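You operate a simulated robot arm through the tools that you are given. There is no shell and no other tool. Be economical: measure what you need, move in short steps, check, and stop when the job is done.

You run a simulated two-armed robot. Do the job below in one go: nothing can be reset, and whatever is moved stays where it is left.

## Task
Switch the white lamp off, push the yellow lamp shut and put it away in the padded box.
Fine: shut the lid.

It is judged by the outcome, as a careful person would: the job done as asked, and still so three seconds after it is handed in. It fails if anything else is knocked over, pushed out of place, dropped, spilled or broken. Lids that push on must go on centred and level and be pressed home; caps that screw on are set level and turned clockwise until they are tight.

## Robot
Two 7-joint arms with two-finger parallel grippers on one trunk, hanging from a carriage that runs on a gantry, over the field with the corners [-231.7, 124.5], [-230, -3.5], [0, -0.3], [-1.8, 127.7] (x, y) and turns from -6.196 to 5.812 rad about z. Base frame: it is fixed where the carriage stands at the start and does not move with it; the origin is on the floor, on the carriage's upright axis, x ahead of it, y to its left, z up; the surface under the hand at the start is at about z = 90. Lengths are in cm, angles in rad, forces in N, time in s.
The left shoulder is at the start at [4, 17.3, 137.2], the right one opposite. With the tool pointing down near the work surface each hand reaches from about 10 to 74 cm from the robot's upright axis, wherever it stands, measured 20 degrees to its own side. Places, roughly: black dial of the blue lamp [80, 10, 100]; black dial of the orange lamp [80, 20, 100]; black dial of the white lamp [80, -10, 100]; cream box lid [50, 50, 100]; inside of the padded box [60, 50, 90]; yellow lamp top [60, 40, 100]. Payload 3.43 kg a hand.
Tool frame (each hand has its own): the origin (TCP) lies between the finger pads and is the grasp point; the fingertips stand 3 cm ahead of it; z points along the fingers, y is the line along which they close. Largest opening 9.4 cm; finger width 2.8, thickness 1; the body of the gripper, 5 by 9.6 cm, starts 5.5 cm behind the TCP.
Orientation is that of the tool frame in the base frame, as a unit quaternion [w, x, y, z]. With the fingers straight down and closing along the base's y, the tool's x points along the base's -x, its y along +y and its z along -z.

## Interface
- The arms move only by the tool move_arm. It takes "left_series", "right_series" or both (then of equal length, played together; a hand with none holds still); each is a list of rows, each an object (a shift or turn left out is 0, a gripper value left out holds the last) with "offset": the shift along the base's x, y, z in cm, a list of three; "turn": the turn, a rotation vector about the base's x, y, z in rad, a list of three; "hand": the gripper command, from -1 (shut) to 1 (fully open), values between in proportion. In form: [{"offset": [tx, ty, tz], "turn": [rx, ry, rz], "hand": hand}, ...]. A call has 1 to 12 rows; each row is the pose to reach, as a shift and turn from the pose commanded when the call began. A row lasts 0.2 s, in which the tool goes at most 5 cm and 0.15 rad; a call with a longer step from one row to the next is refused whole, and so is a gripper value outside its range. A pose out of reach is approached as far as the arm can. The call stops where the force on the tool passes 90 N (or 10 N more than at its start, if that is more) or the arm is blocked; 0.2 s more then pass. The fingers move at their own pace (about 7.2 cm/s each) and stop on an object; they squeeze with about 28 N. The grip force told is the motor's: it shows also when the fingers shut on nothing. Time passes only in rows, and 0.2 s behind the last, so rows that repeat a pose let the fingers close. It gives the time, the measured TCP pose, the force on the tool (base axes), the opening and the grip force at its end, in the units of the frame above (readings bear some noise), with the torque about the TCP (base axes, N m) and any sound that the robot's microphone picked up.
- Cameras (640 x 400 px; columns grow to the right, rows downward): "scene" is now at [23.36, 2.71, 166.24]; the picture's right is [0.42, -0.91, 0.00], its down [-0.74, -0.34, -0.58] and it looks along [0.53, 0.24, -0.81] (base axes); focal length 281 px, centre (320, 200). "left" rides on the left gripper at [7.6, -1.4, -10.2] in its tool frame; the picture's right is [0.18, 0.98, 0.00], its down [-0.75, 0.14, -0.64] and it looks along [-0.63, 0.12, 0.77] (tool axes); focal length 243 px, centre (320, 200). "right" rides on the right gripper at [7.6, 1.4, -10.3] in its tool frame; the picture's right is [-0.18, 0.98, 0.00], its down [-0.75, -0.14, -0.64] and it looks along [-0.63, -0.12, 0.77] (tool axes); focal length 243 px, centre (320, 200). There is no depth. A picture from a camera that has moved, and an enlarged one, comes with that camera's place and axes in the base frame and with its lens. The place of the scene camera against the robot may be out by one fixed shift of up to 1.2 cm in any direction.
- snapshot(camera): a new picture of that camera. No time passes.
- slide_trunk(by): slides the trunk up (or, below 0, down) by that many cm; the arms and the scene camera ride with it, the base frame stays. It gives what a move gives, with no picture.
- base_move(legs): drives the robot by 1 to 6 legs, each [ahead, left, turn to the left] in cm, cm and rad, along the robot's own axes; the way and the turn of a leg run together, so that a leg with both is an arc; at most 150 cm and 3.142 rad a leg. The arms and the cameras ride along, it lands a little off, and it stops where it bumps. It keeps to its track: a leg is cut to what the track allows. It gives what a move gives.
- aim_head(pan, tilt): turns the head with the scene camera to pan (to the left, within 1.501 rad either way) and tilt (down, from -0.506 to 1.204), counted from straight ahead of the robot. It gives what a move gives.
- close_up(camera, box): a new picture of the part [left, top, right, bottom] of that camera's present view, enlarged. No time passes.
- sign_off(): hands the job in; it is judged then, once.

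Work in short steps. Places have to be worked out from the pictures, the camera data and where the tool is seen: move nearer, look again, correct. Check each grasp and each placing, and mend what went wrong. You have 120 turns and 108 pictures in all, those below and enlarged ones among them. Open the grippers and draw the arms clear of the work before you hand the job in, unless the task says otherwise; then end with one line.

The tools are called after "Call:" by a JSON object that holds its "op" and its "data". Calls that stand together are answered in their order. move_arm: Moves the arms, as the interface text tells. Its arguments: {"type":"object","properties":{"left_series":{"type":"array","items":{"type":"object","properties":{"offset":{"type":"array","items":{"type":"number"}},"turn":{"type":"array","items":{"type":"number"}},"hand":{"type":"number"}}}},"right_series":{"type":"array","items":{"type":"object","properties":{"offset":{"type":"array","items":{"type":"number"}},"turn":{"type":"array","items":{"type":"number"}},"hand":{"type":"number"}}}}},"required":[]} The other tools are called the same way: slide_trunk (by) slides the trunk up or down; base_move (legs) drives the base; aim_head (pan, tilt) turns the head that bears the scene camera; snapshot (camera) takes a picture; close_up (camera, box) takes an enlarged picture of a part of a camera's view; sign_off () hands the job in.

At the start:

```text
time_s: 0.0
left_ee_pos: [40.53, 46.81, 135.55]
left_orientation: [0.0, 0.0, 1.0, 0.0]
left_ft_force: [-0.5, -1.1, 0.1]
left_moment: [0.0, 0.0, 0.01]
left_width: 9.4
left_grasp_force: 0.1
right_ee_pos: [53.47, -4.06, 100.01]
right_orientation: [0.0, -0.001, 1.0, 0.0]
right_ft_force: [0.5, -0.5, 0.4]
right_moment: [0.01, 0.03, -0.02]
right_width: 9.41
right_grasp_force: 0.0
trunk travel left (down, up): [-52.5, 25.6]
robot x, y, heading: [0.12, 0.06, 0.003]
head pan, tilt: [0.433, 0.948]
```

scene: 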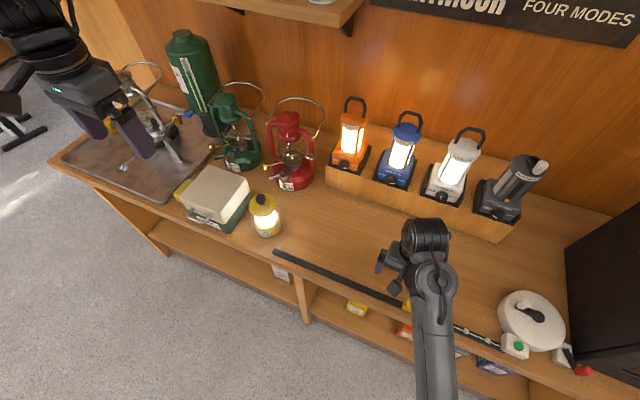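
right: 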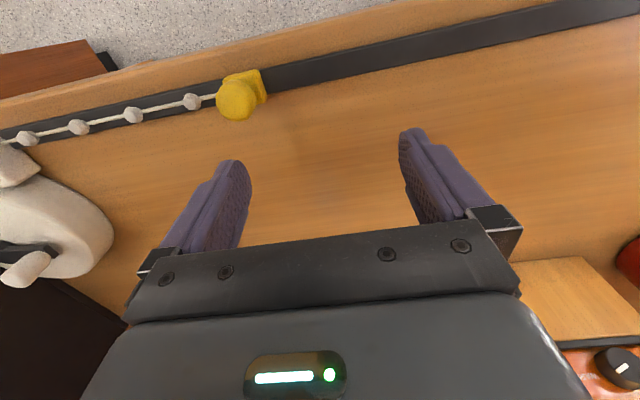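
left: 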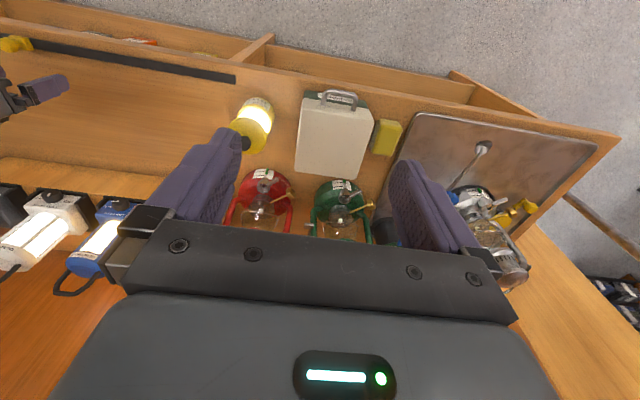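

I start with enlarged views of the lamps and the box from the scene camera.

Call:
{"op": "close_up", "data": {"camera": "scene", "box": [320, 80, 560, 230]}}

Call:
{"op": "close_up", "data": {"camera": "scene", "box": [160, 130, 320, 250]}}

Call:
{"op": "close_up", "data": {"camera": "left", "box": [200, 70, 420, 210]}}

```text
2.67 times, centred on (440, 155) of scene
camera zoom: at [23.36, 2.71, 166.24], right [0.42, -0.91, 0.0], down [-0.74, -0.34, -0.58], along [0.53, 0.24, -0.81], focal length 750 px, centre (0, 320)
```

zoom: 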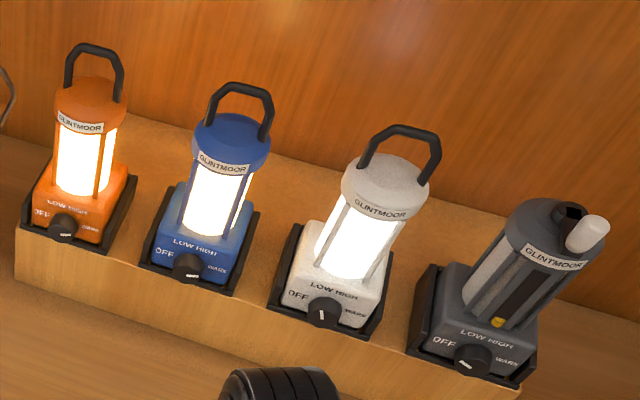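

```text
3.33 times, centred on (240, 190) of scene
camera zoom: at [23.36, 2.71, 166.24], right [0.42, -0.91, 0.0], down [-0.74, -0.34, -0.58], along [0.53, 0.24, -0.81], focal length 937 px, centre (587, 233)
```

zoom: 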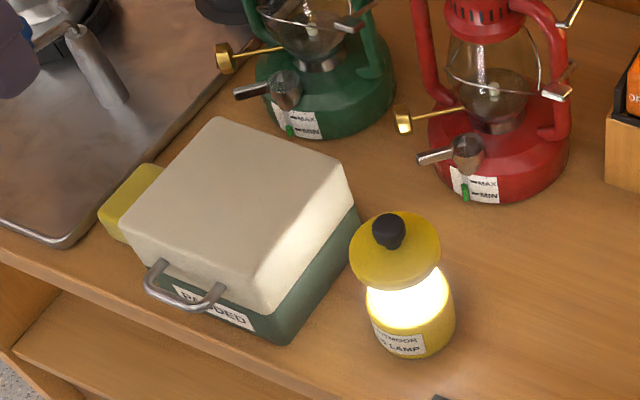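

```text
2.86 times, centred on (310, 140) of left
camera zoom: at [32.78, 45.27, 145.71], right [-0.18, 0.98, 0.0], down [0.75, 0.14, 0.64], along [0.63, 0.12, -0.77], focal length 693 px, centre (349, 371)
```

zoom: 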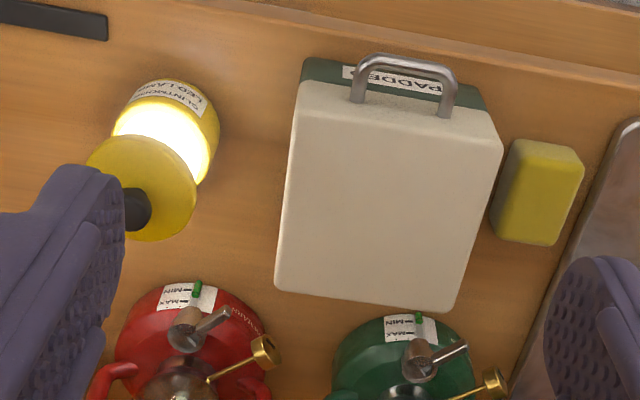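

The dials need reading closely; I enlarge the white lamp's dial and its base.

Call:
{"op": "close_up", "data": {"camera": "scene", "box": [416, 160, 480, 210]}}

Call:
{"op": "close_up", "data": {"camera": "scene", "box": [340, 150, 420, 200]}}

```text
8.00 times, centred on (448, 185) of scene
camera zoom: at [23.36, 2.71, 166.24], right [0.42, -0.91, 0.0], down [-0.74, -0.34, -0.58], along [0.53, 0.24, -0.81], focal length 2249 px, centre (-704, 320)
```

zoom: 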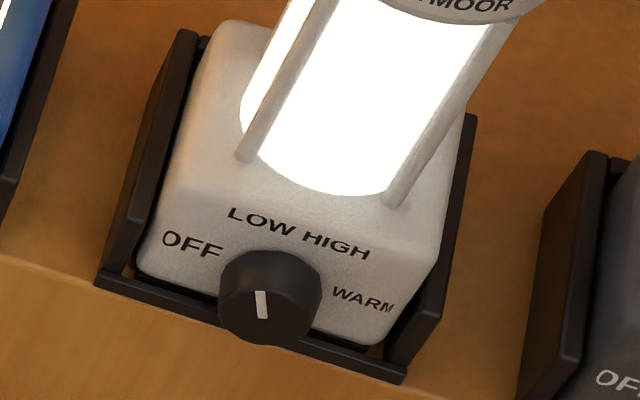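

```text
8.00 times, centred on (380, 175) of scene
camera zoom: at [23.36, 2.71, 166.24], right [0.42, -0.91, 0.0], down [-0.74, -0.34, -0.58], along [0.53, 0.24, -0.81], focal length 2249 px, centre (-160, 400)
```

zoom: 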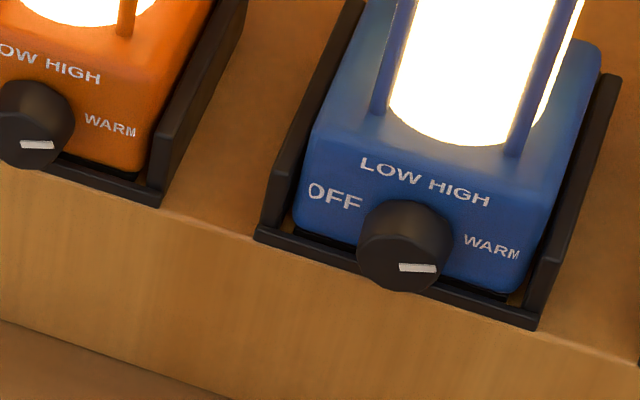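

The white dial's pointer leans towards LOW; OFF is further counter-clockwise as I face it. I tip the right hand forwards (about 60° of pitch) and lift it, to look at the dial with its camera.

Call:
{"op": "move_arm", "data": {"right_series": [{"offset": [-1, -1, 2], "turn": [0, -0.15, 0], "hand": 0.2}, {"offset": [-1, -2, 4], "turn": [0, -0.3, 0]}, {"offset": [-1, -3, 6], "turn": [0, -0.45, 0]}, {"offset": [-1, -4, 8], "turn": [0, -0.6, 0]}, {"offset": [0, -5, 9], "turn": [0, -0.75, 0]}, {"offset": [2, -5.5, 9], "turn": [0, -0.9, 0]}, {"offset": [4, -5.5, 9], "turn": [0, -1.05, 0]}, {"offset": [4, -5.5, 9], "turn": [0, -1.05, 0]}]}}

Call:
{"op": "snapshot", "data": {"camera": "right"}}

Call:
{"op": "snapshot", "data": {"camera": "scene"}}

```text
time_s: 1.8
left_ee_pos: [40.34, 46.83, 135.48]
left_orientation: [0.0, 0.0, 1.0, 0.0]
left_ft_force: [0.6, 0.0, 0.1]
left_moment: [0.01, 0.0, -0.05]
left_width: 9.4
left_grasp_force: 0.0
right_ee_pos: [57.14, -9.85, 108.8]
right_orientation: [0.502, 0.0, 0.865, 0.001]
right_ft_force: [-0.7, 0.6, 0.0]
right_moment: [-0.02, 0.01, 0.0]
right_width: 5.66
right_grasp_force: 0.0
trunk travel left (down, up): [-52.5, 25.6]
robot x, y, heading: [-0.43, 0.06, 0.002]
head pan, tilt: [0.433, 0.948]
```

```text
99 pictures are left
camera right: at [44.61, -8.46, 107.5], right [0.09, 0.98, 0.16], down [-0.18, -0.14, 0.97], along [0.98, -0.12, 0.17], focal length 243 px, centre (320, 200)
```

right: 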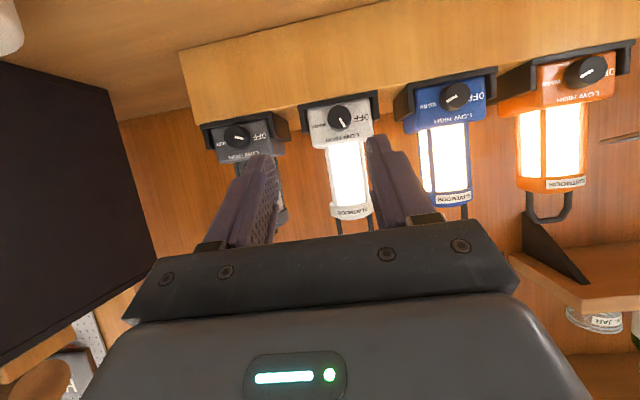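

```text
98 pictures are left
camera scene: at [23.34, 2.71, 166.24], right [0.42, -0.91, 0.0], down [-0.74, -0.34, -0.58], along [0.53, 0.24, -0.81], focal length 281 px, centre (320, 200)
```

scene: 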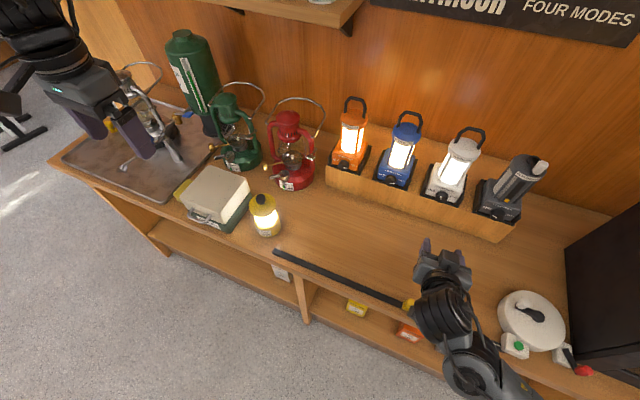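

The ray from both cameras puts the dial at about [80.2, -8.6, 102.4]. I enlarge the right view to see the pointer and the face's tilt.

Call:
{"op": "close_up", "data": {"camera": "right", "box": [276, 80, 404, 160]}}

```text
5.00 times, centred on (340, 120) of right
camera zoom: at [44.61, -8.46, 107.5], right [0.09, 0.98, 0.16], down [-0.18, -0.14, 0.97], along [0.98, -0.12, 0.17], focal length 1213 px, centre (220, 600)
```

zoom: 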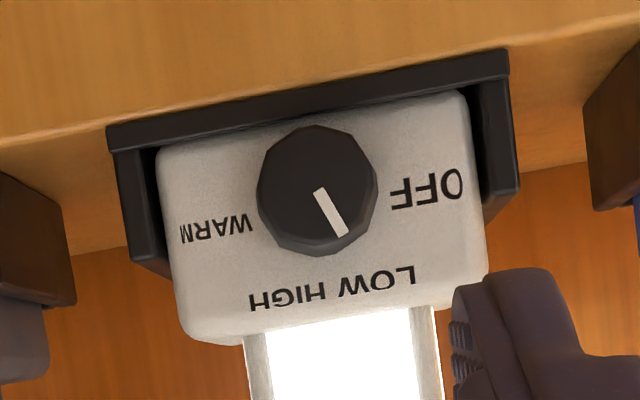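

The pointer is about 20° left of up (LOW), and OFF is about 80° left. I bring the right hand in front of the dial, pitched about 12° below level, and look again.

Call:
{"op": "move_arm", "data": {"right_series": [{"offset": [3.5, 0.4, -1], "turn": [0, -0.1, 0]}, {"offset": [7, 0.8, -2.5], "turn": [0, -0.2, 0]}, {"offset": [10.5, 1.1, -4], "turn": [0, -0.3, 0]}, {"offset": [13.5, 1.2, -5], "turn": [0, -0.3, 0]}, {"offset": [13.5, 1.2, -5], "turn": [0, -0.3, 0]}]}}

Call:
{"op": "snapshot", "data": {"camera": "right"}}

Call:
{"op": "close_up", "data": {"camera": "scene", "box": [400, 140, 520, 230]}}

```text
time_s: 3.0
left_ee_pos: [40.15, 46.77, 135.54]
left_orientation: [0.001, 0.0, 1.0, -0.001]
left_ft_force: [-0.2, -0.3, 0.7]
left_moment: [-0.01, 0.02, 0.01]
left_width: 9.4
left_grasp_force: 0.1
right_ee_pos: [70.8, -8.5, 104.02]
right_orientation: [0.626, 0.0, 0.78, 0.0]
right_ft_force: [0.8, 0.2, -0.1]
right_moment: [0.01, 0.05, -0.01]
right_width: 5.64
right_grasp_force: 0.1
trunk travel left (down, up): [-52.5, 25.6]
robot x, y, heading: [0.02, 0.13, 0.001]
head pan, tilt: [0.433, 0.948]
```

```text
96 pictures are left
camera right: at [59.11, -7.15, 99.03], right [0.04, 0.98, 0.18], down [-0.46, -0.14, 0.88], along [0.89, -0.12, 0.45], focal length 243 px, centre (320, 200)
```

right: 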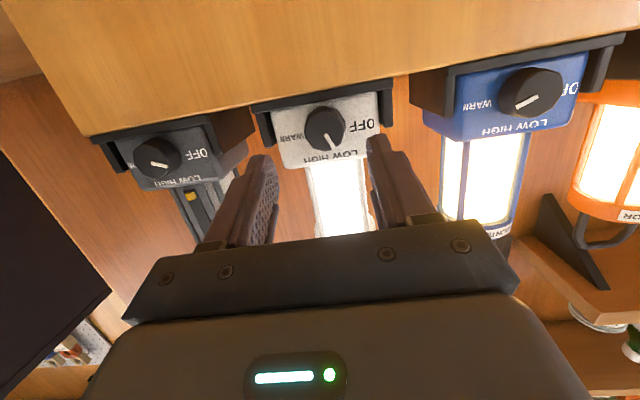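

```text
4.44 times, centred on (460, 185) of scene
camera zoom: at [23.35, 2.69, 166.24], right [0.42, -0.91, 0.0], down [-0.74, -0.34, -0.58], along [0.53, 0.24, -0.81], focal length 1249 px, centre (-302, 267)
```

zoom: 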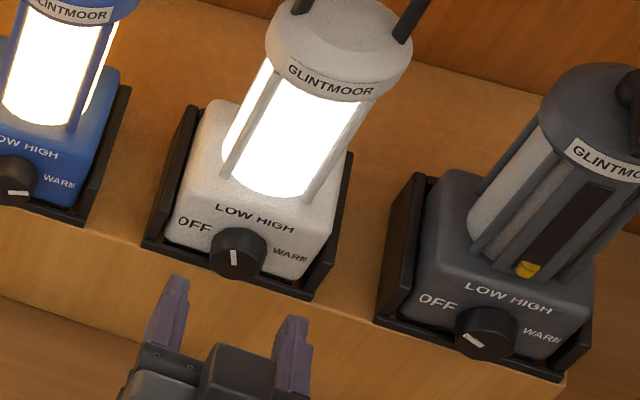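

From two hand-camera positions the dial's face centre is [78.4, -8.3, 102.7]. I pre-roll the hand 0.45 rad clockwise and advance so the tips sit just short of the face.

Call:
{"op": "move_arm", "data": {"right_series": [{"offset": [1, 0.2, 0.1], "turn": [0.146, 0, -0.032]}, {"offset": [2, 0.2, 0], "turn": [0.293, 0, -0.065]}, {"offset": [3.5, 0.2, -0.4], "turn": [0.44, 0, -0.097]}, {"offset": [3.5, 0.2, -0.4], "turn": [0.44, 0, -0.097]}]}}

Call:
{"op": "snapshot", "data": {"camera": "right"}}

Call:
{"op": "close_up", "data": {"camera": "scene", "box": [400, 140, 520, 230]}}

```text
time_s: 4.0
left_ee_pos: [40.34, 46.78, 135.38]
left_orientation: [0.0, 0.0, 1.0, 0.001]
left_ft_force: [0.3, -0.2, 0.4]
left_moment: [0.02, 0.02, 0.02]
left_width: 9.41
left_grasp_force: 0.0
right_ee_pos: [74.14, -8.24, 103.65]
right_orientation: [0.609, 0.174, 0.761, 0.141]
right_ft_force: [0.5, -1.1, 0.4]
right_moment: [0.0, 0.04, 0.03]
right_width: 5.64
right_grasp_force: 0.1
trunk travel left (down, up): [-52.5, 25.6]
robot x, y, heading: [0.02, 0.08, 0.002]
head pan, tilt: [0.433, 0.948]
```

```text
94 pictures are left
camera right: at [62.86, -3.77, 99.88], right [0.13, 0.8, 0.58], down [-0.49, -0.46, 0.74], along [0.86, -0.38, 0.34], focal length 243 px, centre (320, 200)
```

right: 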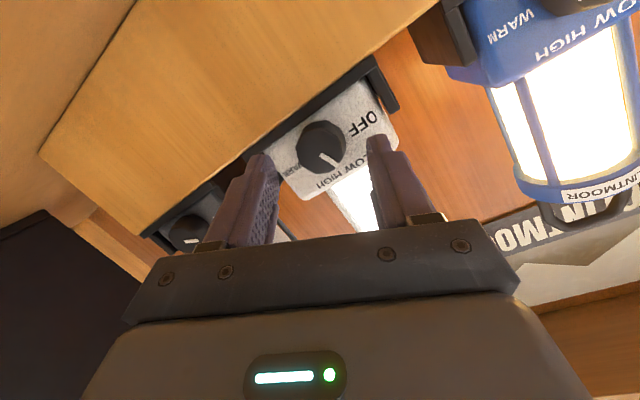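

```text
4.44 times, centred on (460, 185) of scene
camera zoom: at [23.35, 2.69, 166.24], right [0.42, -0.91, 0.0], down [-0.74, -0.34, -0.58], along [0.53, 0.24, -0.81], focal length 1249 px, centre (-302, 267)
```

zoom: 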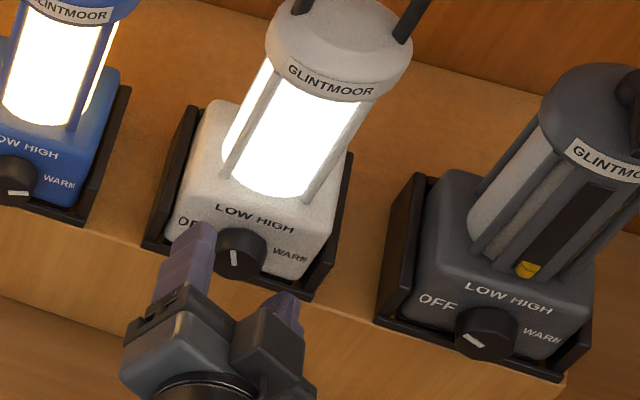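

The dial face is confirmed at [78.4, -8.2, 102.8]; the tips are 1.3 cm short of it. I advance 2.3 cm in small steps and close.

Call:
{"op": "move_arm", "data": {"right_series": [{"offset": [0.8, 0.05, -0.1]}, {"offset": [1.6, 0.05, -0.25]}, {"offset": [2.3, 0.05, -0.35]}, {"offset": [2.3, 0.05, -0.35]}]}}

Call:
{"op": "close_up", "data": {"camera": "right", "box": [220, 60, 460, 260]}}

Call:
{"op": "close_up", "data": {"camera": "scene", "box": [416, 160, 480, 210]}}

```text
time_s: 5.0
left_ee_pos: [39.99, 46.63, 135.38]
left_orientation: [-0.003, -0.001, 1.0, -0.001]
left_ft_force: [-0.3, 0.7, -0.1]
left_moment: [0.02, -0.01, -0.01]
left_width: 9.42
left_grasp_force: 0.0
right_ee_pos: [75.84, -8.16, 103.35]
right_orientation: [0.61, 0.175, 0.76, 0.141]
right_ft_force: [-59.6, -6.6, 30.7]
right_moment: [0.99, -2.38, 1.41]
right_width: 5.74
right_grasp_force: 1.2
trunk travel left (down, up): [-52.5, 25.6]
robot x, y, heading: [-0.32, -0.11, 0.006]
head pan, tilt: [0.433, 0.948]
```

```text
2.00 times, centred on (340, 160) of right
camera zoom: at [64.6, -3.59, 99.48], right [0.13, 0.8, 0.58], down [-0.49, -0.46, 0.74], along [0.86, -0.38, 0.34], focal length 485 px, centre (280, 280)
```

zoom: 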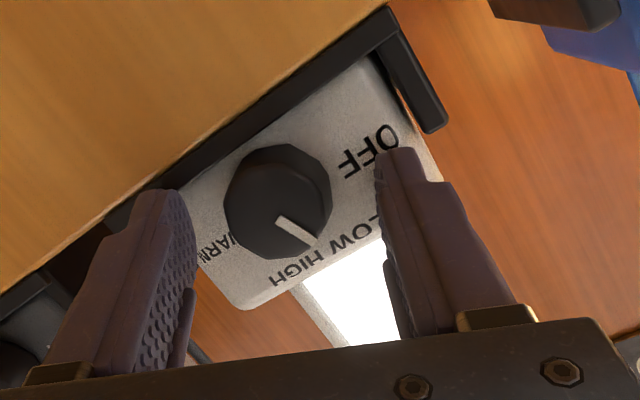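

```text
8.00 times, centred on (448, 185) of scene
camera zoom: at [22.98, 2.62, 166.17], right [0.42, -0.91, 0.0], down [-0.74, -0.34, -0.58], along [0.53, 0.24, -0.82], focal length 2249 px, centre (-704, 320)
```

zoom: 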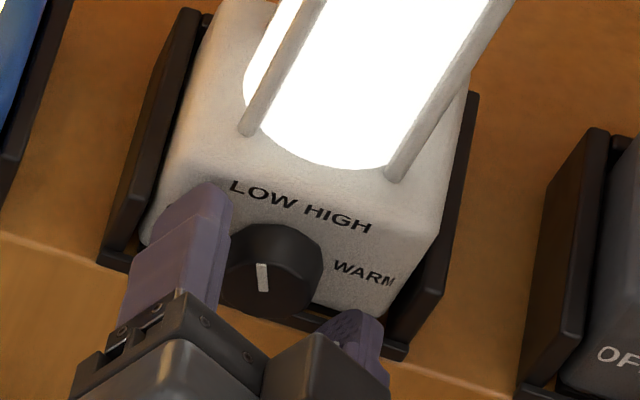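

The upper left fingertip met the lamp's face at x≈79.3, so the face is nearly upright, and the dial stands only about 0.8 cm proud. I back off and level the hand to match.

Call:
{"op": "move_arm", "data": {"right_series": [{"offset": [-1.5, 0, 0]}, {"offset": [-2.5, 0, -0.1], "turn": [0, -0.07, 0]}, {"offset": [-2.5, 0, -0.4], "turn": [0, -0.14, 0]}, {"offset": [-2.5, 0, -0.4], "turn": [0, -0.14, 0]}]}}

Call:
{"op": "close_up", "data": {"camera": "right", "box": [220, 60, 460, 260]}}

Call:
{"op": "close_up", "data": {"camera": "scene", "box": [416, 160, 480, 210]}}

```text
time_s: 6.0
left_ee_pos: [40.41, 46.82, 135.61]
left_orientation: [0.0, 0.0, 1.0, 0.0]
left_ft_force: [-0.6, -0.6, -0.2]
left_moment: [0.03, 0.0, -0.01]
left_width: 9.41
left_grasp_force: 0.1
right_ee_pos: [74.04, -8.31, 102.73]
right_orientation: [0.661, 0.164, 0.716, 0.152]
right_ft_force: [-0.2, 0.6, -0.5]
right_moment: [0.01, 0.0, 0.0]
right_width: 5.64
right_grasp_force: 0.0
trunk travel left (down, up): [-52.5, 25.6]
robot x, y, heading: [0.04, -0.05, -0.002]
head pan, tilt: [0.433, 0.948]
```

```text
2.00 times, centred on (340, 160) of right
camera zoom: at [63.38, -3.66, 97.42], right [0.05, 0.8, 0.59], down [-0.59, -0.46, 0.67], along [0.81, -0.38, 0.45], focal length 485 px, centre (280, 280)
```

zoom: 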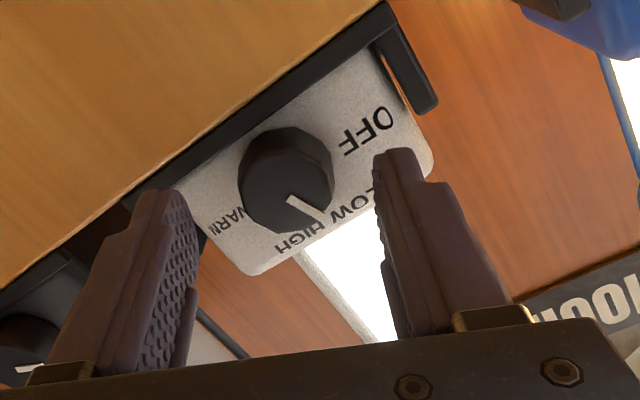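

```text
8.00 times, centred on (448, 185) of scene
camera zoom: at [23.36, 2.71, 166.24], right [0.42, -0.91, 0.0], down [-0.74, -0.34, -0.58], along [0.53, 0.24, -0.81], focal length 2249 px, centre (-704, 320)
```

zoom: 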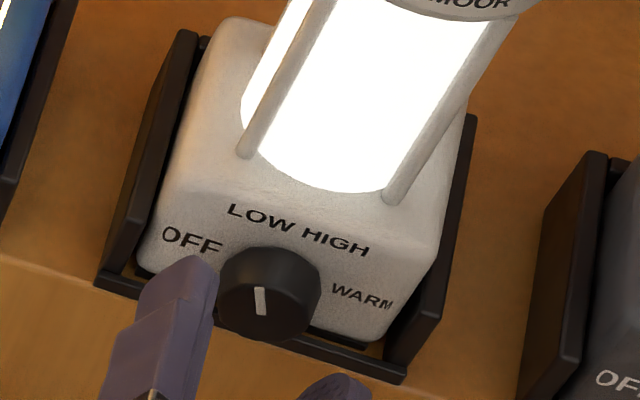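

Aligned; the lamp has not shifted. I advance 1.9 cm and close on the dial.

Call:
{"op": "move_arm", "data": {"right_series": [{"offset": [1.0, 0.1, 0.2]}, {"offset": [1.9, 0.1, 0.2]}, {"offset": [1.9, 0.1, 0.2], "hand": -0.5}, {"offset": [1.9, 0.1, 0.2], "hand": -1}, {"offset": [1.9, 0.1, 0.2]}]}}

Call:
{"op": "close_up", "data": {"camera": "right", "box": [220, 60, 460, 260]}}

```text
time_s: 7.2
left_ee_pos: [40.31, 46.74, 135.42]
left_orientation: [-0.001, 0.0, 1.0, 0.0]
left_ft_force: [-0.1, 0.0, 0.4]
left_moment: [-0.03, 0.0, 0.01]
left_width: 9.41
left_grasp_force: 0.1
right_ee_pos: [75.7, -8.15, 102.83]
right_orientation: [0.66, 0.164, 0.717, 0.152]
right_ft_force: [-11.1, -3.9, 0.0]
right_moment: [-0.09, 0.57, -0.21]
right_width: 3.1
right_grasp_force: 28.2
trunk travel left (down, up): [-52.5, 25.6]
robot x, y, heading: [0.09, 0.0, 0.0]
head pan, tilt: [0.433, 0.948]
```

```text
2.00 times, centred on (340, 160) of right
camera zoom: at [65.12, -3.54, 97.49], right [0.05, 0.81, 0.59], down [-0.59, -0.46, 0.67], along [0.81, -0.38, 0.45], focal length 485 px, centre (280, 280)
```

zoom: 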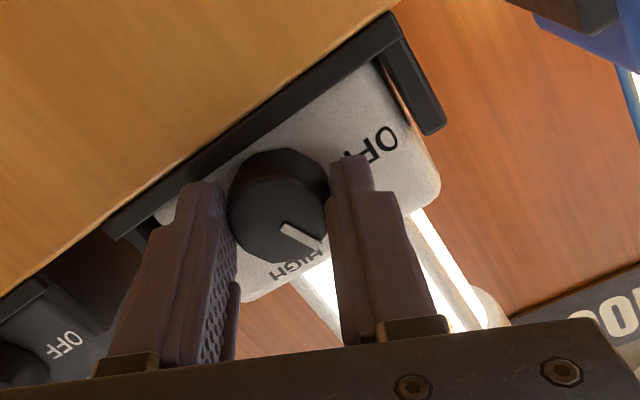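

Gripped on the dial (3.1 cm wide). Now I turn it counter-clockwise by 1.0 rad.

Call:
{"op": "move_arm", "data": {"right_series": [{"turn": [-0.14, 0, 0.011]}, {"turn": [-0.28, 0, 0.022]}, {"turn": [-0.42, 0, 0.034]}, {"turn": [-0.56, 0, 0.045]}, {"turn": [-0.7, 0, 0.056]}, {"turn": [-0.84, 0, 0.067]}, {"turn": [-0.98, 0, 0.078]}, {"turn": [-0.98, 0, 0.078]}]}}

Call:
{"op": "snapshot", "data": {"camera": "right"}}

Call:
{"op": "close_up", "data": {"camera": "scene", "box": [400, 120, 500, 210]}}

```text
time_s: 9.0
left_ee_pos: [40.18, 46.69, 135.48]
left_orientation: [-0.001, 0.0, 1.0, 0.0]
left_ft_force: [0.1, -0.1, 0.4]
left_moment: [0.0, 0.0, -0.01]
left_width: 9.36
left_grasp_force: 0.0
right_ee_pos: [75.84, -8.0, 103.45]
right_orientation: [0.656, -0.193, 0.707, -0.178]
right_ft_force: [-25.8, -0.5, 19.8]
right_moment: [0.75, -0.74, 0.13]
right_width: 3.11
right_grasp_force: 28.0
trunk travel left (down, up): [-52.5, 25.6]
robot x, y, heading: [-0.01, -0.08, -0.001]
head pan, tilt: [0.433, 0.948]
```

```text
87 pictures are left
camera right: at [65.22, -10.69, 96.88], right [-0.03, 0.94, -0.34], down [-0.59, 0.26, 0.77], along [0.81, 0.22, 0.54], focal length 243 px, centre (320, 200)
```

right: 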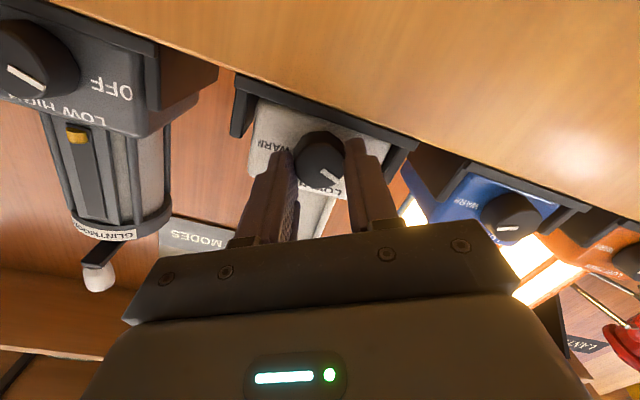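

```text
4.44 times, centred on (450, 165) of scene
camera zoom: at [23.24, 2.69, 166.23], right [0.42, -0.91, 0.0], down [-0.74, -0.34, -0.58], along [0.53, 0.24, -0.81], focal length 1249 px, centre (-258, 356)
```

zoom: 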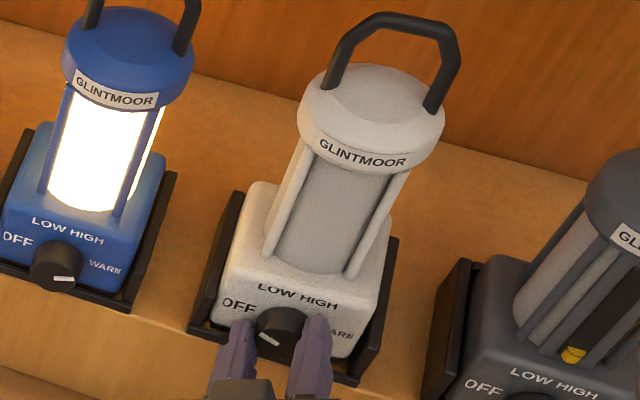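

The white lamp is dark now. I release the dial and draw back.

Call:
{"op": "move_arm", "data": {"right_series": [{"turn": [0, 0, 0], "hand": 0.0}, {"hand": 0.1}, {"offset": [-1.5, 0, 0]}, {"offset": [-5, 0, 0.5]}, {"offset": [-9.5, 0, 2]}, {"offset": [-14, 0, 4]}, {"offset": [-18, 0, 6]}]}}

Call:
{"op": "close_up", "data": {"camera": "scene", "box": [400, 120, 500, 210]}}

Call:
{"op": "close_up", "data": {"camera": "scene", "box": [416, 160, 480, 210]}}

```text
time_s: 10.6
left_ee_pos: [40.39, 46.84, 135.44]
left_orientation: [0.0, 0.0, 1.0, -0.001]
left_ft_force: [0.2, 0.0, 0.0]
left_moment: [0.01, 0.01, 0.02]
left_width: 9.4
left_grasp_force: 0.0
right_ee_pos: [57.94, -8.36, 109.29]
right_orientation: [0.653, -0.194, 0.71, -0.178]
right_ft_force: [-0.4, 0.8, 0.3]
right_moment: [0.01, 0.06, 0.03]
right_width: 5.15
right_grasp_force: 0.0
trunk travel left (down, up): [-52.5, 25.6]
robot x, y, heading: [-0.14, 0.14, 0.001]
head pan, tilt: [0.433, 0.948]
```

```text
4.44 times, centred on (450, 165) of scene
camera zoom: at [23.31, 2.71, 166.22], right [0.42, -0.91, 0.0], down [-0.74, -0.34, -0.58], along [0.53, 0.24, -0.81], focal length 1249 px, centre (-258, 356)
```

zoom: 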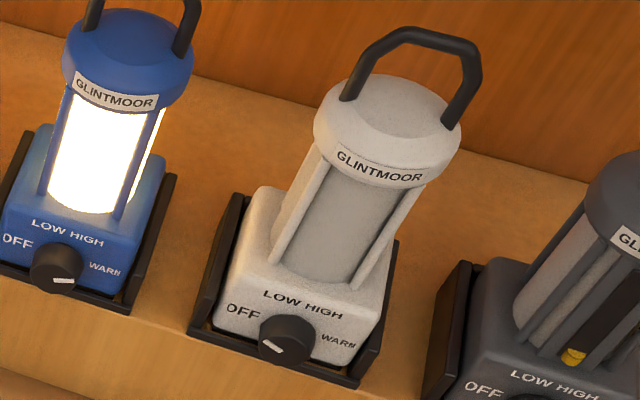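

```text
8.00 times, centred on (448, 185) of scene
camera zoom: at [23.31, 2.71, 166.22], right [0.42, -0.91, 0.0], down [-0.74, -0.34, -0.58], along [0.53, 0.24, -0.81], focal length 2249 px, centre (-704, 320)
```

zoom: 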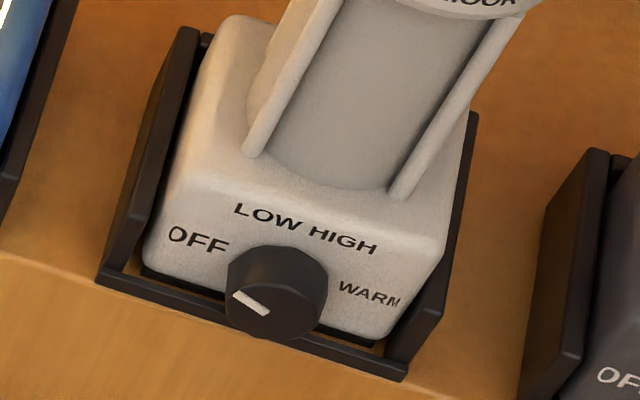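

The white lamp is off and sits in its tray. Now I lower the left hand part way to see the yellow lamp (knob at about [56.7, 35.4, 103]) and the box closely.

Call:
{"op": "move_arm", "data": {"left_series": [{"offset": [-1, -1, -4]}, {"offset": [-2, -2, -8]}, {"offset": [-3, -2, -12]}, {"offset": [-4, -2, -16]}, {"offset": [-4, -2, -16]}]}}

Call:
{"op": "snapshot", "data": {"camera": "left"}}

Call:
{"op": "snapshot", "data": {"camera": "scene"}}

```text
time_s: 11.8
left_ee_pos: [36.59, 44.51, 119.65]
left_orientation: [0.001, 0.0, 1.0, 0.0]
left_ft_force: [-0.8, -0.5, -0.4]
left_moment: [-0.03, 0.0, 0.0]
left_width: 9.39
left_grasp_force: 0.0
right_ee_pos: [58.14, -8.34, 109.15]
right_orientation: [0.654, -0.193, 0.709, -0.179]
right_ft_force: [-0.2, -0.6, 0.3]
right_moment: [0.0, 0.01, -0.03]
right_width: 5.16
right_grasp_force: 0.0
trunk travel left (down, up): [-52.5, 25.6]
robot x, y, heading: [-0.38, 0.07, -0.0]
head pan, tilt: [0.433, 0.948]
```

```text
83 pictures are left
camera left: at [29.01, 43.04, 129.76], right [-0.18, 0.98, 0.0], down [0.75, 0.14, 0.64], along [0.63, 0.12, -0.77], focal length 243 px, centre (320, 200)
```

left: 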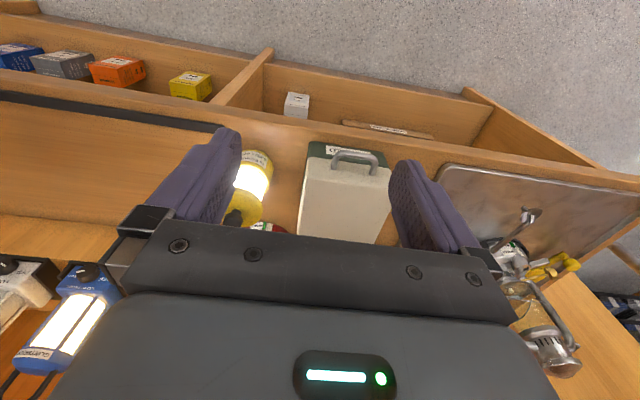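

```text
82 pictures are left
camera scene: at [23.36, 2.71, 166.25], right [0.42, -0.91, 0.0], down [-0.74, -0.34, -0.58], along [0.53, 0.24, -0.81], focal length 281 px, centre (320, 200)
```

scene: 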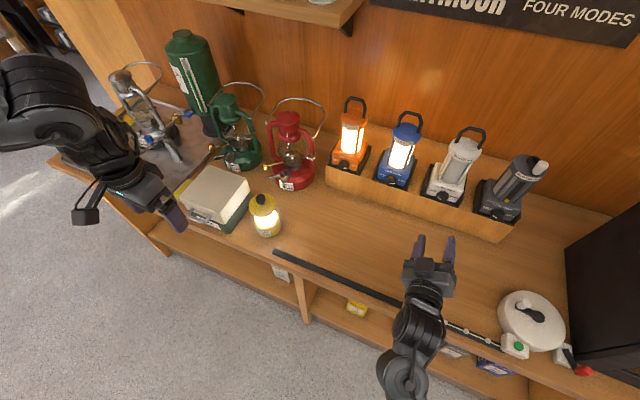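

Two left views put the knob at [56.5, 35.3, 102.8]. I shut the left gripper and go to about 5 cm above it.

Call:
{"op": "move_arm", "data": {"left_series": [{"offset": [4, -2, 0], "hand": -1}, {"offset": [8, -4, 0]}, {"offset": [12, -6, 0]}, {"offset": [16, -8, -2]}, {"offset": [19.8, -9.2, -6]}, {"offset": [19.8, -9.2, -8.5]}, {"offset": [19.8, -9.2, -8.5]}]}}

Call:
{"op": "snapshot", "data": {"camera": "left"}}

Call:
{"op": "close_up", "data": {"camera": "scene", "box": [180, 140, 340, 250]}}

```text
refused: row 5 steps farther than a row can; nothing moved
```

```text
81 pictures are left
camera left: at [29.01, 43.04, 129.76], right [-0.18, 0.98, 0.0], down [0.75, 0.14, 0.64], along [0.63, 0.12, -0.77], focal length 243 px, centre (320, 200)
```

left: 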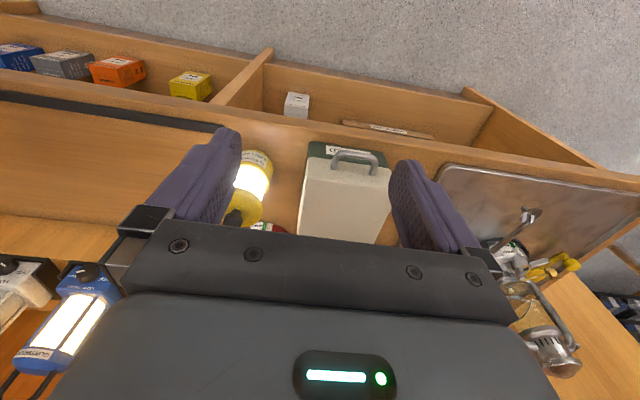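

```text
3.64 times, centred on (260, 195) of scene
camera zoom: at [23.36, 2.71, 166.25], right [0.42, -0.91, 0.0], down [-0.74, -0.34, -0.58], along [0.53, 0.24, -0.81], focal length 1022 px, centre (538, 218)
```

zoom: 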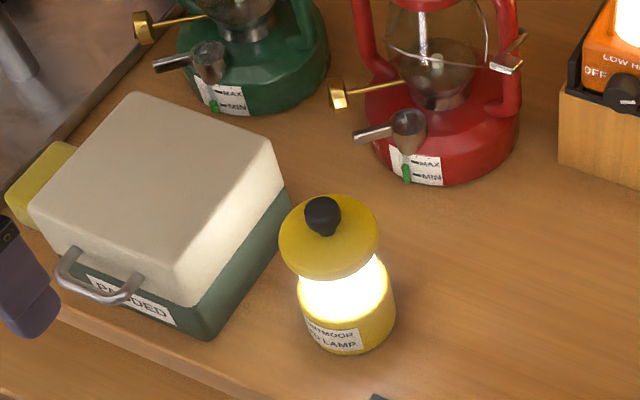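

The path had one overlong step; I resend it with shorter ones.

Call:
{"op": "move_arm", "data": {"left_series": [{"offset": [4, -2, 0], "hand": -1}, {"offset": [8, -4, 0]}, {"offset": [12, -6, 0]}, {"offset": [16, -7.5, -1]}, {"offset": [19, -9, -4]}, {"offset": [19.8, -9.2, -8.5]}, {"offset": [19.8, -9.2, -8.5]}]}}

Call:
{"op": "snapshot", "data": {"camera": "left"}}

Call:
{"op": "close_up", "data": {"camera": "scene", "box": [180, 140, 340, 250]}}

```text
time_s: 13.4
left_ee_pos: [56.13, 35.5, 111.15]
left_orientation: [0.0, 0.0, 1.0, -0.001]
left_ft_force: [0.2, -0.5, 0.9]
left_moment: [-0.03, -0.01, 0.01]
left_width: 0.0
left_grasp_force: 27.9
right_ee_pos: [58.0, -8.35, 109.28]
right_orientation: [0.654, -0.193, 0.709, -0.178]
right_ft_force: [-0.3, 0.6, 0.0]
right_moment: [-0.03, -0.01, -0.04]
right_width: 5.2
right_grasp_force: 0.0
trunk travel left (down, up): [-52.5, 25.6]
robot x, y, heading: [0.07, -0.19, -0.001]
head pan, tilt: [0.433, 0.948]
```

```text
79 pictures are left
camera left: at [48.6, 33.96, 121.35], right [-0.18, 0.98, 0.0], down [0.75, 0.14, 0.64], along [0.63, 0.12, -0.77], focal length 243 px, centre (320, 200)
```

left: 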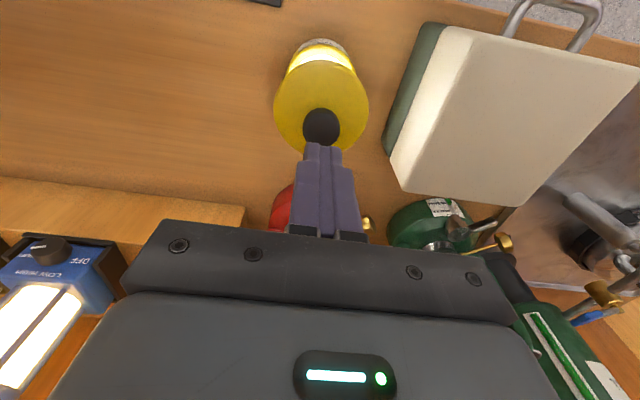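

```text
3.64 times, centred on (260, 195) of scene
camera zoom: at [23.36, 2.71, 166.25], right [0.42, -0.91, 0.0], down [-0.74, -0.34, -0.58], along [0.53, 0.24, -0.81], focal length 1022 px, centre (538, 218)
```

zoom: 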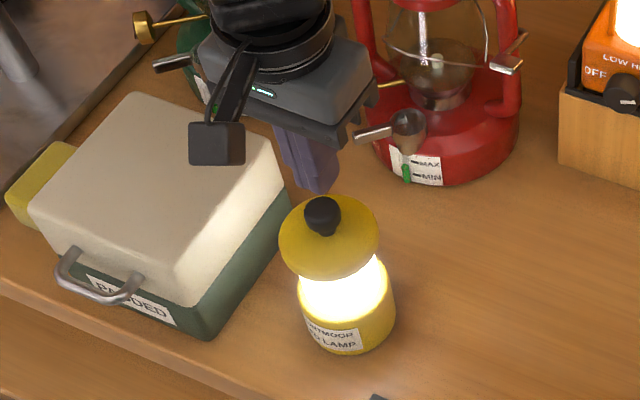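

Knob at [56.4, 35.5]; tips 5 cm above it. I press straight down in short steps.

Call:
{"op": "move_arm", "data": {"left_series": [{"offset": [0.3, 0, -2]}, {"offset": [0.3, 0, -4]}, {"offset": [0.3, 0, -5]}, {"offset": [0.3, 0, -5.7]}, {"offset": [0.3, 0, -6.4]}, {"offset": [0.3, 0, -7.1]}, {"offset": [0.3, 0, -7.8]}, {"offset": [0.3, 0, -8.5]}]}}

Call:
{"op": "close_up", "data": {"camera": "scene", "box": [180, 140, 340, 250]}}

Call:
{"op": "snapshot", "data": {"camera": "left"}}

```text
time_s: 15.2
left_ee_pos: [55.67, 35.95, 103.23]
left_orientation: [0.001, 0.0, 1.0, 0.0]
left_ft_force: [0.2, 0.6, 0.5]
left_moment: [-0.02, 0.02, 0.0]
left_width: 0.0
left_grasp_force: 28.0
left hand out of reach, approached as far as the arm can: row 7, 8
right_ee_pos: [58.09, -8.34, 109.36]
right_orientation: [0.654, -0.192, 0.709, -0.179]
right_ft_force: [-0.3, -0.9, 0.4]
right_moment: [-0.01, -0.02, 0.03]
right_width: 5.16
right_grasp_force: 0.0
trunk travel left (down, up): [-52.5, 25.6]
robot x, y, heading: [-0.51, 0.24, 0.001]
head pan, tilt: [0.433, 0.948]
```

```text
3.64 times, centred on (260, 195) of scene
camera zoom: at [23.36, 2.71, 166.24], right [0.42, -0.91, 0.0], down [-0.74, -0.34, -0.58], along [0.53, 0.24, -0.81], focal length 1022 px, centre (538, 218)
```

zoom: 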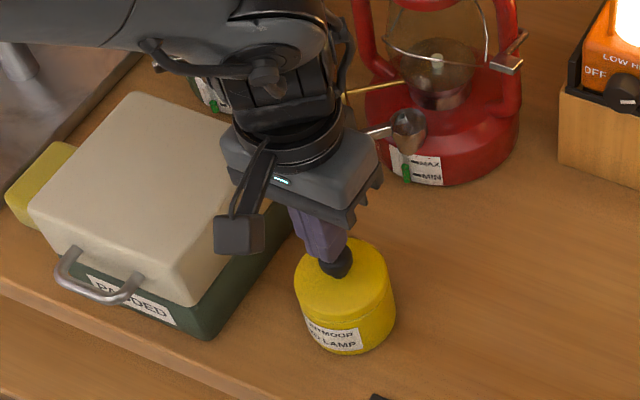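

```text
76 pictures are left
camera left: at [47.96, 34.36, 113.31], right [-0.18, 0.98, 0.0], down [0.75, 0.14, 0.64], along [0.63, 0.12, -0.77], focal length 243 px, centre (320, 200)
```

left: 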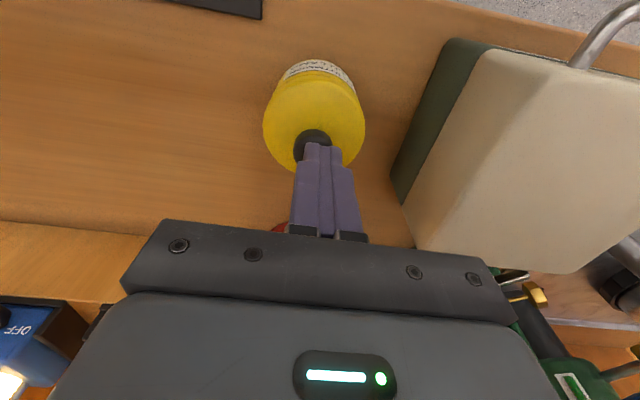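

The lamp seems shut and dark, but the arm ran to the end of its reach. I raise both hands and lower the trunk for better reach.

Call:
{"op": "move_arm", "data": {"left_series": [{"offset": [0, 0, 3]}, {"offset": [0, 0, 7]}, {"offset": [0, 0, 11]}, {"offset": [0, 0, 15]}, {"offset": [0, 0, 15]}], "right_series": [{"offset": [-3, -1, 3]}, {"offset": [-6, -2, 6]}, {"offset": [-9, -3, 9]}, {"offset": [-12, -4, 12]}, {"offset": [-12, -4, 15]}]}}

Call:
{"op": "slide_trunk", "data": {"by": -13}}

Call:
{"op": "snapshot", "data": {"camera": "scene"}}

Call:
{"op": "snapshot", "data": {"camera": "left"}}

```text
time_s: 16.4
left_ee_pos: [55.63, 35.93, 118.11]
left_orientation: [0.0, -0.001, 1.0, 0.001]
left_ft_force: [0.1, 0.0, -0.7]
left_moment: [0.0, -0.02, -0.03]
left_width: 0.0
left_grasp_force: 27.6
right_ee_pos: [46.13, -12.15, 124.37]
right_orientation: [0.654, -0.193, 0.709, -0.178]
right_ft_force: [0.3, 0.5, 0.0]
right_moment: [-0.01, 0.0, 0.0]
right_width: 5.17
right_grasp_force: 0.1
trunk travel left (down, up): [-52.5, 25.6]
robot x, y, heading: [0.09, 0.05, 0.002]
head pan, tilt: [0.433, 0.948]
```

```text
time_s: 18.0
left_ee_pos: [55.61, 35.83, 105.1]
left_orientation: [-0.001, 0.0, 1.0, 0.0]
left_ft_force: [-0.7, 0.2, 0.3]
left_moment: [0.03, -0.02, -0.02]
left_width: 0.0
left_grasp_force: 28.3
right_ee_pos: [46.3, -12.21, 111.44]
right_orientation: [0.654, -0.194, 0.709, -0.178]
right_ft_force: [0.8, 1.2, 0.6]
right_moment: [-0.03, 0.0, 0.02]
right_width: 5.18
right_grasp_force: 0.0
trunk travel left (down, up): [-39.5, 38.6]
robot x, y, heading: [0.32, -0.33, 0.005]
head pan, tilt: [0.433, 0.948]
```

```text
75 pictures are left
camera scene: at [23.37, 2.71, 153.25], right [0.42, -0.91, 0.0], down [-0.74, -0.34, -0.58], along [0.53, 0.24, -0.81], focal length 281 px, centre (320, 200)
```

scene: 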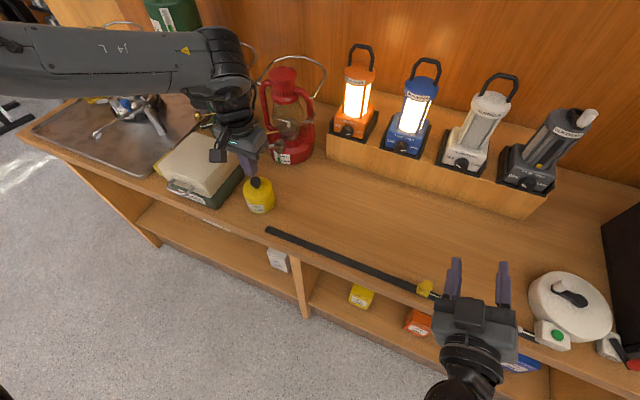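

```text
74 pictures are left
camera left: at [48.06, 34.33, 115.26], right [-0.18, 0.98, 0.0], down [0.75, 0.14, 0.64], along [0.63, 0.12, -0.77], focal length 243 px, centre (320, 200)
```

left: 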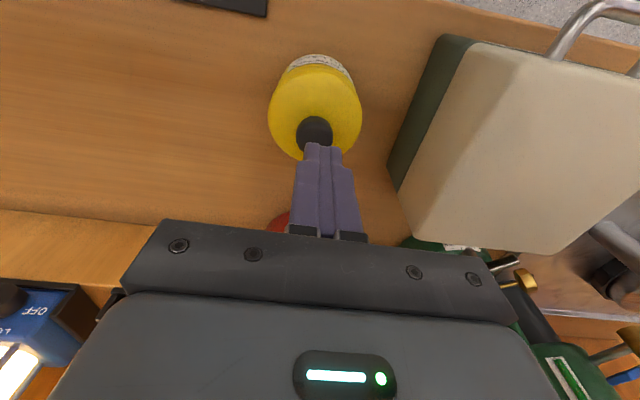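

The lamp now stands with its knob at about [55.5, 35.3, 98.5]. I press down on it again to make sure it is fully shut.

Call:
{"op": "move_arm", "data": {"left_series": [{"offset": [0, -0.5, -1.2]}, {"offset": [0, -0.5, -2.0]}, {"offset": [0, -0.5, -2.8]}, {"offset": [0, -0.5, -3.4]}, {"offset": [0, -0.5, -4.0]}, {"offset": [0, -0.5, -4.6]}]}}

Call:
{"op": "close_up", "data": {"camera": "scene", "box": [180, 130, 340, 230]}}

```text
time_s: 19.0
left_ee_pos: [55.89, 35.2, 103.06]
left_orientation: [0.008, 0.0, 1.0, -0.003]
left_ft_force: [-12.5, 2.8, 36.1]
left_moment: [0.12, 0.44, 0.05]
left_width: 0.02
left_grasp_force: 27.8
right_ee_pos: [46.18, -11.97, 111.3]
right_orientation: [0.654, -0.193, 0.709, -0.179]
right_ft_force: [0.2, -0.3, 0.1]
right_moment: [-0.01, 0.01, 0.02]
right_width: 5.19
right_grasp_force: 0.0
trunk travel left (down, up): [-39.5, 38.6]
robot x, y, heading: [-0.01, 0.05, 0.004]
head pan, tilt: [0.433, 0.948]
stopped in row 5 (left hand): the force on the tool passed its limit at 100 N (the readings are from after the stop); the commanded pose is now the measured one
```

```text
4.00 times, centred on (260, 180) of scene
camera zoom: at [23.27, 2.82, 153.23], right [0.42, -0.91, 0.0], down [-0.74, -0.34, -0.58], along [0.53, 0.25, -0.81], focal length 1124 px, centre (560, 280)
```

zoom: 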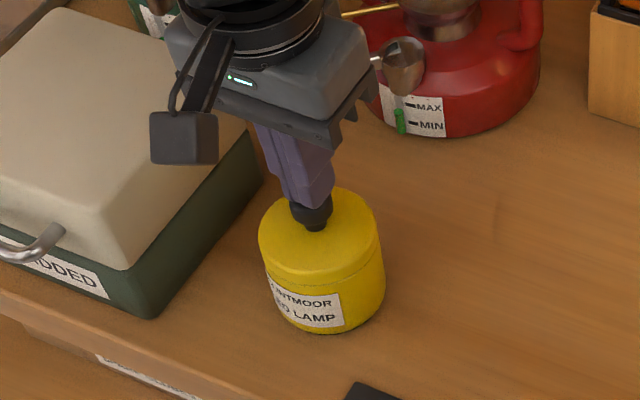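

The lamp is pressed home (100 N reached, knob top at z≈100). I lift off and move to a spot where the left camera sees the box and its handle.

Call:
{"op": "move_arm", "data": {"left_series": [{"offset": [0, 0, 4]}, {"offset": [-3, 0, 8]}, {"offset": [-7, 1, 10]}, {"offset": [-11, 3, 10]}, {"offset": [-15, 5, 10]}, {"offset": [-17, 6, 10]}, {"offset": [-17, 6, 10]}]}}

Call:
{"op": "snapshot", "data": {"camera": "left"}}

Call:
{"op": "close_up", "data": {"camera": "scene", "box": [140, 110, 300, 230]}}

```text
time_s: 20.6
left_ee_pos: [38.64, 41.23, 112.63]
left_orientation: [0.005, 0.0, 1.0, -0.003]
left_ft_force: [-0.9, 0.1, -0.3]
left_moment: [-0.01, -0.02, 0.02]
left_width: 0.0
left_grasp_force: 27.9
right_ee_pos: [46.2, -12.15, 111.5]
right_orientation: [0.654, -0.193, 0.709, -0.178]
right_ft_force: [0.7, 0.0, 0.1]
right_moment: [-0.04, 0.01, 0.01]
right_width: 5.15
right_grasp_force: 0.0
trunk travel left (down, up): [-39.5, 38.6]
robot x, y, heading: [-0.2, 0.01, -0.003]
head pan, tilt: [0.433, 0.948]
```

```text
72 pictures are left
camera left: at [30.95, 39.66, 122.84], right [-0.18, 0.98, -0.01], down [0.75, 0.14, 0.65], along [0.64, 0.11, -0.76], focal length 243 px, centre (320, 200)
```

left: 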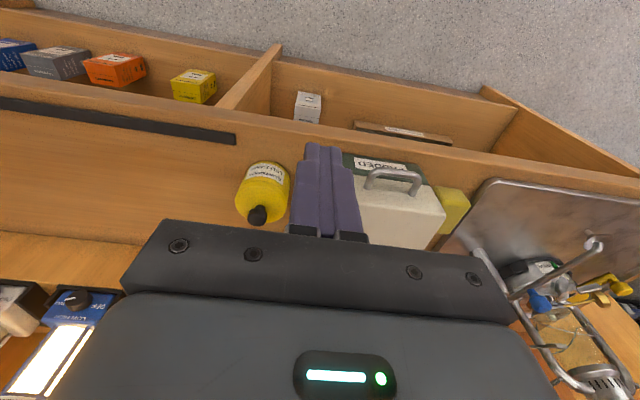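

```text
3.33 times, centred on (220, 170) of scene
camera zoom: at [23.32, 2.72, 153.24], right [0.42, -0.91, 0.0], down [-0.74, -0.34, -0.58], along [0.53, 0.24, -0.81], focal length 937 px, centre (653, 300)
```

zoom: 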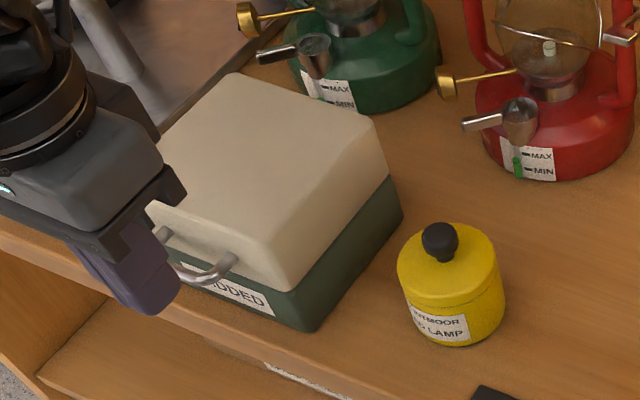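

The handle bar is at about [45.4, 51.1, 98.5], the lid spans about x 47–60.5, y 45–58. I enlarge the handle in the left view to judge the gap behind the bar.

Call:
{"op": "close_up", "data": {"camera": "left", "box": [330, 140, 480, 250]}}

```text
3.64 times, centred on (405, 195) of left
camera zoom: at [30.95, 39.66, 122.84], right [-0.18, 0.98, -0.01], down [0.75, 0.14, 0.65], along [0.64, 0.11, -0.76], focal length 882 px, centre (11, 218)
```

zoom: 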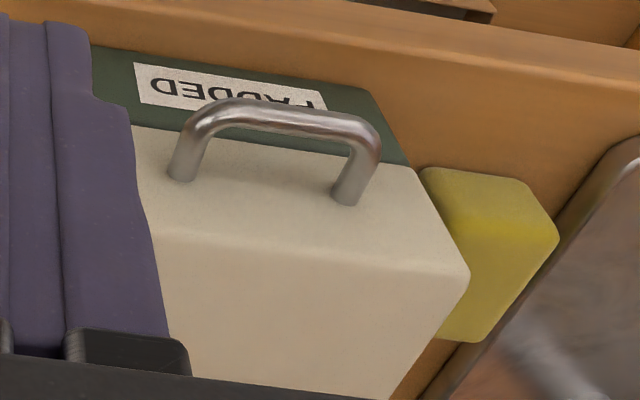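

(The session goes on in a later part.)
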